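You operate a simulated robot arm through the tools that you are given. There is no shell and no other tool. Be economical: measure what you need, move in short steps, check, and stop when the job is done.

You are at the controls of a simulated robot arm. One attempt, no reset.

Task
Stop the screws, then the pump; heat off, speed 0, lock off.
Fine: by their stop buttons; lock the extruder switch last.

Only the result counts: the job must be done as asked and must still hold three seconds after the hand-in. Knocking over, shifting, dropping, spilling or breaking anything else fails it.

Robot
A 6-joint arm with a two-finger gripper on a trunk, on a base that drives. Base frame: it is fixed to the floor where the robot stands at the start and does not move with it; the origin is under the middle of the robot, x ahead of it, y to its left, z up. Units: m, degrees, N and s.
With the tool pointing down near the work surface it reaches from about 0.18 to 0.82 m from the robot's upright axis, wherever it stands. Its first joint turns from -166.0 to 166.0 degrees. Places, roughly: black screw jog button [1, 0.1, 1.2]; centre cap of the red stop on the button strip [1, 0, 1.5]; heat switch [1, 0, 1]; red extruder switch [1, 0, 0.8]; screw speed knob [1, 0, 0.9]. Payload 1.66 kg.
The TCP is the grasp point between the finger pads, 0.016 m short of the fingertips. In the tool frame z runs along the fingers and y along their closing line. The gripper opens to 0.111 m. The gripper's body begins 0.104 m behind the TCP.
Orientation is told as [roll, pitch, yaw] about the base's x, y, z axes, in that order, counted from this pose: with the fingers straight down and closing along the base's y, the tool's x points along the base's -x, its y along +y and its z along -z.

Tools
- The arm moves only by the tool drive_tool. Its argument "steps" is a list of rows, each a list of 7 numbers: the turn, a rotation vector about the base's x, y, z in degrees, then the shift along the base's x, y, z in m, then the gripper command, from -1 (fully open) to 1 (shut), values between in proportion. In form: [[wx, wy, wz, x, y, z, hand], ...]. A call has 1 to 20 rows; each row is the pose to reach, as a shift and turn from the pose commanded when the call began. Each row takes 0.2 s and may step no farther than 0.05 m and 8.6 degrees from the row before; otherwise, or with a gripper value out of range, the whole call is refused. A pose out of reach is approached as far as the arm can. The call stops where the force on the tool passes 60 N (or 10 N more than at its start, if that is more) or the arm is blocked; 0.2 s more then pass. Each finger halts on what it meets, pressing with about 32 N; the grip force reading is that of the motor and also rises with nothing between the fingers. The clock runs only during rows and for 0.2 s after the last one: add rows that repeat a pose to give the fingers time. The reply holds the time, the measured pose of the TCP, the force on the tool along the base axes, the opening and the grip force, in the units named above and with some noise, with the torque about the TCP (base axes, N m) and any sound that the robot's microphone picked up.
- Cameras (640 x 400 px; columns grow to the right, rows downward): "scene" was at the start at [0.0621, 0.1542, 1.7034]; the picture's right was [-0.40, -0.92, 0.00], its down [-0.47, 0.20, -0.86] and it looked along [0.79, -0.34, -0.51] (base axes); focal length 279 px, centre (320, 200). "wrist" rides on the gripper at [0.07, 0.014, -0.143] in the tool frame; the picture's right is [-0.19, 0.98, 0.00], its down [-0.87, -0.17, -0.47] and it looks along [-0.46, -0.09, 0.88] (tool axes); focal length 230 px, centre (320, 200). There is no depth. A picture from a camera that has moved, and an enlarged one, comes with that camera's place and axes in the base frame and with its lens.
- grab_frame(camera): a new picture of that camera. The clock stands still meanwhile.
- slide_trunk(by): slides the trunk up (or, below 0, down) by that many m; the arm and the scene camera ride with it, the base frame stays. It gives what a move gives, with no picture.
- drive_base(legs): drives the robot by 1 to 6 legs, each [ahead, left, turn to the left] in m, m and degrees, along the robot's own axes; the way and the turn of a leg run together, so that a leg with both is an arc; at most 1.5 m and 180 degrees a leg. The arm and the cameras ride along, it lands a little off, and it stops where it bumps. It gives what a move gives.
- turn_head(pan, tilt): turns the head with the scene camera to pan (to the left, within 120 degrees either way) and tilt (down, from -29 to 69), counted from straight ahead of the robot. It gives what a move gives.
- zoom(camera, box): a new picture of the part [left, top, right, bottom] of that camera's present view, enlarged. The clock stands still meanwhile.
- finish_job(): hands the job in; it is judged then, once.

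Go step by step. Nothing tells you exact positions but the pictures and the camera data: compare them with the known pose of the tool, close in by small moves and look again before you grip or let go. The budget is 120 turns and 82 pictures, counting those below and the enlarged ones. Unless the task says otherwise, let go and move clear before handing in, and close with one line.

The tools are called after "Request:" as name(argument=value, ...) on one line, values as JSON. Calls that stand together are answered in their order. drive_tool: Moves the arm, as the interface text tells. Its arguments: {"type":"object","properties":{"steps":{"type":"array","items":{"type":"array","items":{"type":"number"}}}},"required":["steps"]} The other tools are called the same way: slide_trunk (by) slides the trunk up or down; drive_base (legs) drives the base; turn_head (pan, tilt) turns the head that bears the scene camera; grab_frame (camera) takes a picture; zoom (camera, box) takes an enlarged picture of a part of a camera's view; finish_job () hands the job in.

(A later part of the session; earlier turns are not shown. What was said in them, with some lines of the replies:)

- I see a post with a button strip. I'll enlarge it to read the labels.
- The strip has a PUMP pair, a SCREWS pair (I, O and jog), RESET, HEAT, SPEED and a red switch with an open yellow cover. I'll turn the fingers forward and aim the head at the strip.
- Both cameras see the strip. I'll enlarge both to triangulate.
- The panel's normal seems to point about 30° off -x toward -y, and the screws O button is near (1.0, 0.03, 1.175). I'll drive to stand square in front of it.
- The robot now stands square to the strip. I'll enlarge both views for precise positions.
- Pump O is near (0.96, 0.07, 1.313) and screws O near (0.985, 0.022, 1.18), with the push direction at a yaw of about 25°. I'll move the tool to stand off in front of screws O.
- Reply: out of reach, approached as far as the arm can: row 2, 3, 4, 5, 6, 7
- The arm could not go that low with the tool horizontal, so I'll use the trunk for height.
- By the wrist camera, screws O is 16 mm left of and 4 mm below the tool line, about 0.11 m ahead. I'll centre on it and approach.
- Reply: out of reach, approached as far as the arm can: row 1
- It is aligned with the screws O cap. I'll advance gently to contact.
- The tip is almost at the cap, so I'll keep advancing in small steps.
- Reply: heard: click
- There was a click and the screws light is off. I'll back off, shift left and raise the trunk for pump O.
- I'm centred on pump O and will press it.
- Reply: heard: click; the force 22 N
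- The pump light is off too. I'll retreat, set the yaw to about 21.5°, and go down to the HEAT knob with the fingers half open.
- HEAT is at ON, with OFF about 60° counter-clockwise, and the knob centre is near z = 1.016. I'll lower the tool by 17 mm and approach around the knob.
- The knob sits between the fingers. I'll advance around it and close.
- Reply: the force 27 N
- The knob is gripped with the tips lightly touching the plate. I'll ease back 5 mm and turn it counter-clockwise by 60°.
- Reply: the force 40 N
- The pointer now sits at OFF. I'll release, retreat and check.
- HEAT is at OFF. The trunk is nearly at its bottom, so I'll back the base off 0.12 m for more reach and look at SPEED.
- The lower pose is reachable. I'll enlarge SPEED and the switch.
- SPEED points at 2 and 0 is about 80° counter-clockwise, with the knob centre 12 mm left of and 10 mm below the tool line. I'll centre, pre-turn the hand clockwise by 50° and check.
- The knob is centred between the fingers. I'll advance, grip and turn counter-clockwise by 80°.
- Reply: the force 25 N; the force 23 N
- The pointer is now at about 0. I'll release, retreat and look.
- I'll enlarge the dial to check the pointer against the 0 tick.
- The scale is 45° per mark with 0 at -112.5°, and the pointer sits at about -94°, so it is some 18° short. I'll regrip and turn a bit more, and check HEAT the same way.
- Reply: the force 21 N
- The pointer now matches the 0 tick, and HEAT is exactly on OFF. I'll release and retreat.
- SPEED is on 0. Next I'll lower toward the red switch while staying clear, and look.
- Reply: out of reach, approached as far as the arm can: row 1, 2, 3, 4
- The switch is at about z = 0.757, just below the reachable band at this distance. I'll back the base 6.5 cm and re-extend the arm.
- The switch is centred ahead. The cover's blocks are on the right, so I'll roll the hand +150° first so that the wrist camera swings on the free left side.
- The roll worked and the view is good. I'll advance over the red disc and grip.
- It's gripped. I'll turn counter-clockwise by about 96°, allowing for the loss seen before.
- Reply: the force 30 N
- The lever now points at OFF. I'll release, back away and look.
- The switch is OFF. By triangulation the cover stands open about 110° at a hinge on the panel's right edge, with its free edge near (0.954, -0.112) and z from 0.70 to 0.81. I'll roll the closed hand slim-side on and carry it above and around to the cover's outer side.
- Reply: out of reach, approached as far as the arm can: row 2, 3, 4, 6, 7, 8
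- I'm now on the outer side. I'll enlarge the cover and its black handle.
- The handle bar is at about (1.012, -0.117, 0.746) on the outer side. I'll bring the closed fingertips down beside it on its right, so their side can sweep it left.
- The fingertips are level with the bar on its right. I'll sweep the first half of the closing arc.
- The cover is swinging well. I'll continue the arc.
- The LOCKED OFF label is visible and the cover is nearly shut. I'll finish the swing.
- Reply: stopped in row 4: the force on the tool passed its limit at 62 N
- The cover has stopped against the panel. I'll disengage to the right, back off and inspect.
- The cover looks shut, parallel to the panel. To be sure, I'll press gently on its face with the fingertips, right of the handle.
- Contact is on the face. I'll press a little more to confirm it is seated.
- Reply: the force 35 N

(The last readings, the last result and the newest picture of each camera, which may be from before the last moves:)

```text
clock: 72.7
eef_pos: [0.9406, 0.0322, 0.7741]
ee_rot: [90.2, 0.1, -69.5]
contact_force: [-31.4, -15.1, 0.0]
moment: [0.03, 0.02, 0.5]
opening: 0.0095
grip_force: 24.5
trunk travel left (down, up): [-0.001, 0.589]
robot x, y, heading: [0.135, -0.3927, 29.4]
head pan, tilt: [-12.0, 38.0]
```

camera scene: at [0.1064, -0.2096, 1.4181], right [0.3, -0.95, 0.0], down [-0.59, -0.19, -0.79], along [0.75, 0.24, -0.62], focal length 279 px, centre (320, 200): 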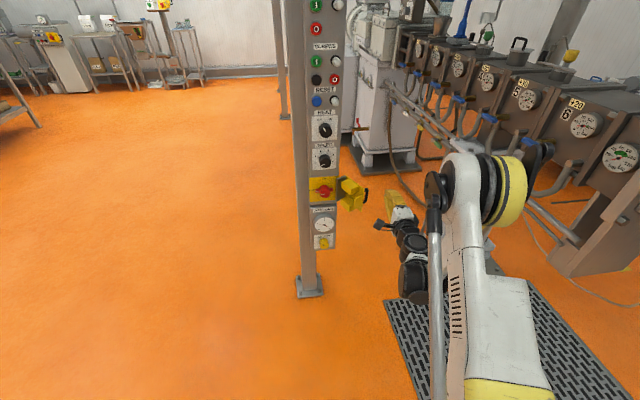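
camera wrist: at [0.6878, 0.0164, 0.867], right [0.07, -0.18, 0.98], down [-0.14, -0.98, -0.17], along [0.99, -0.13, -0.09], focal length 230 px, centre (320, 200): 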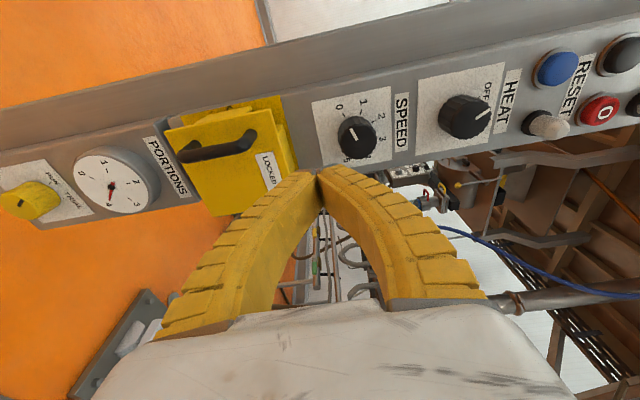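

Request:
drive_tool(steps=[[0, 0, 0, -0.0186, -0.0073, 0, 1], [0, 0, 0, -0.0465, -0.0183, 0.002, 1], [0, 0, 0, -0.0744, -0.0293, 0.03, 1], [0, 0, 0, -0.093, -0.0366, 0.06, 1], [0, 0, 0, -0.093, -0.0366, 0.1, 1], [0, 0, 0, -0.093, -0.0366, 0.11, 1]])

Request:
zoom(camera="wrist", box=[120, 60, 420, 240])

```text
clock: 74.1
eef_pos: [0.848, -0.0058, 0.8807]
ee_rot: [90.0, 0.1, -69.4]
contact_force: [-0.7, 0.3, 0.6]
moment: [0.0, -0.02, 0.02]
opening: 0.0003
grip_force: 28.8
trunk travel left (down, up): [-0.001, 0.589]
robot x, y, heading: [0.1355, -0.3911, 29.6]
head pan, tilt: [-12.0, 38.0]
```

```text
2.13 times, centred on (270, 150) of wrist
camera zoom: at [0.69, 0.01, 0.8932], right [0.07, -0.18, 0.98], down [-0.14, -0.98, -0.17], along [0.99, -0.13, -0.09], focal length 491 px, centre (427, 307)
```

zoom: 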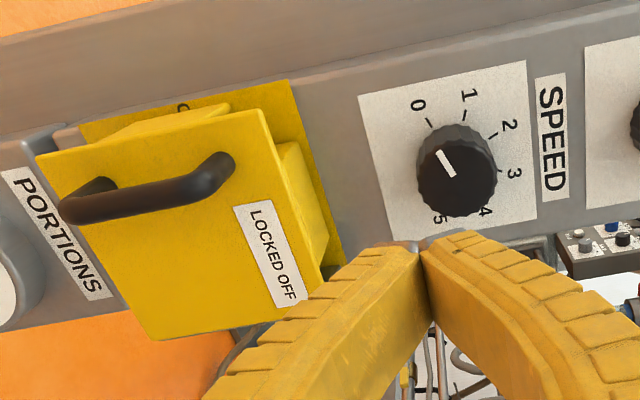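

The cover lies parallel to the panel and shows LOCKED OFF. I'll back away and do a final check.

Request:
drive_base(legs=[[-0.15, 0, 0]])

Request:
turn_head(pan=-8, tilt=28)

Request:
zoom(camera="scene", box=[270, 60, 370, 250])

```text
clock: 75.4
eef_pos: [0.721, -0.0792, 0.8808]
ee_rot: [90.0, 0.2, -69.7]
contact_force: [0.2, -0.6, -0.9]
moment: [0.0, 0.02, 0.02]
opening: 0.0
grip_force: 28.9
trunk travel left (down, up): [-0.001, 0.589]
robot x, y, heading: [0.0081, -0.4615, 29.3]
head pan, tilt: [-12.0, 38.0]
```

```text
clock: 76.2
eef_pos: [0.7197, -0.0794, 0.8796]
ee_rot: [90.0, 0.0, -69.6]
contact_force: [0.3, 0.0, -0.2]
moment: [-0.02, 0.0, 0.0]
opening: 0.0002
grip_force: 28.8
trunk travel left (down, up): [-0.001, 0.589]
robot x, y, heading: [0.0061, -0.467, 29.3]
head pan, tilt: [-8.0, 28.0]
```

```text
2.11 times, centred on (320, 155) of scene
camera zoom: at [-0.0187, -0.275, 1.4336], right [0.36, -0.93, 0.0], down [-0.44, -0.17, -0.88], along [0.82, 0.32, -0.47], focal length 588 px, centre (320, 295)
```

zoom: 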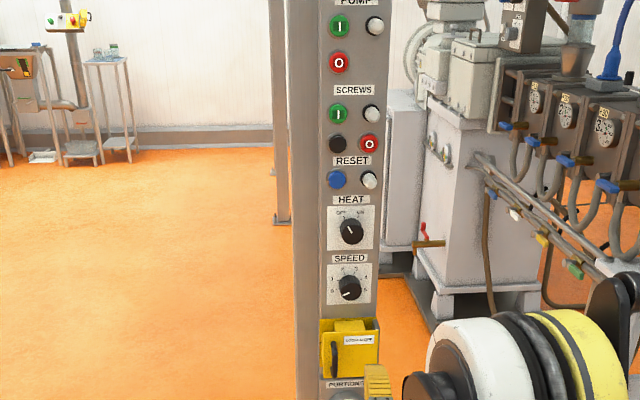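

All the lamps are out, HEAT is at OFF, SPEED is at 0 and the cover is locked shut over the OFF switch, so I'm handing in.

Request:
finish_job()

```text
The job is handed in.
```

I stopped the screws and then the pump with their stop buttons. I then turned HEAT to OFF and SPEED to 0, set the extruder switch to OFF, and closed its LOCKED OFF cover last. I handed the job in with all lamps out.
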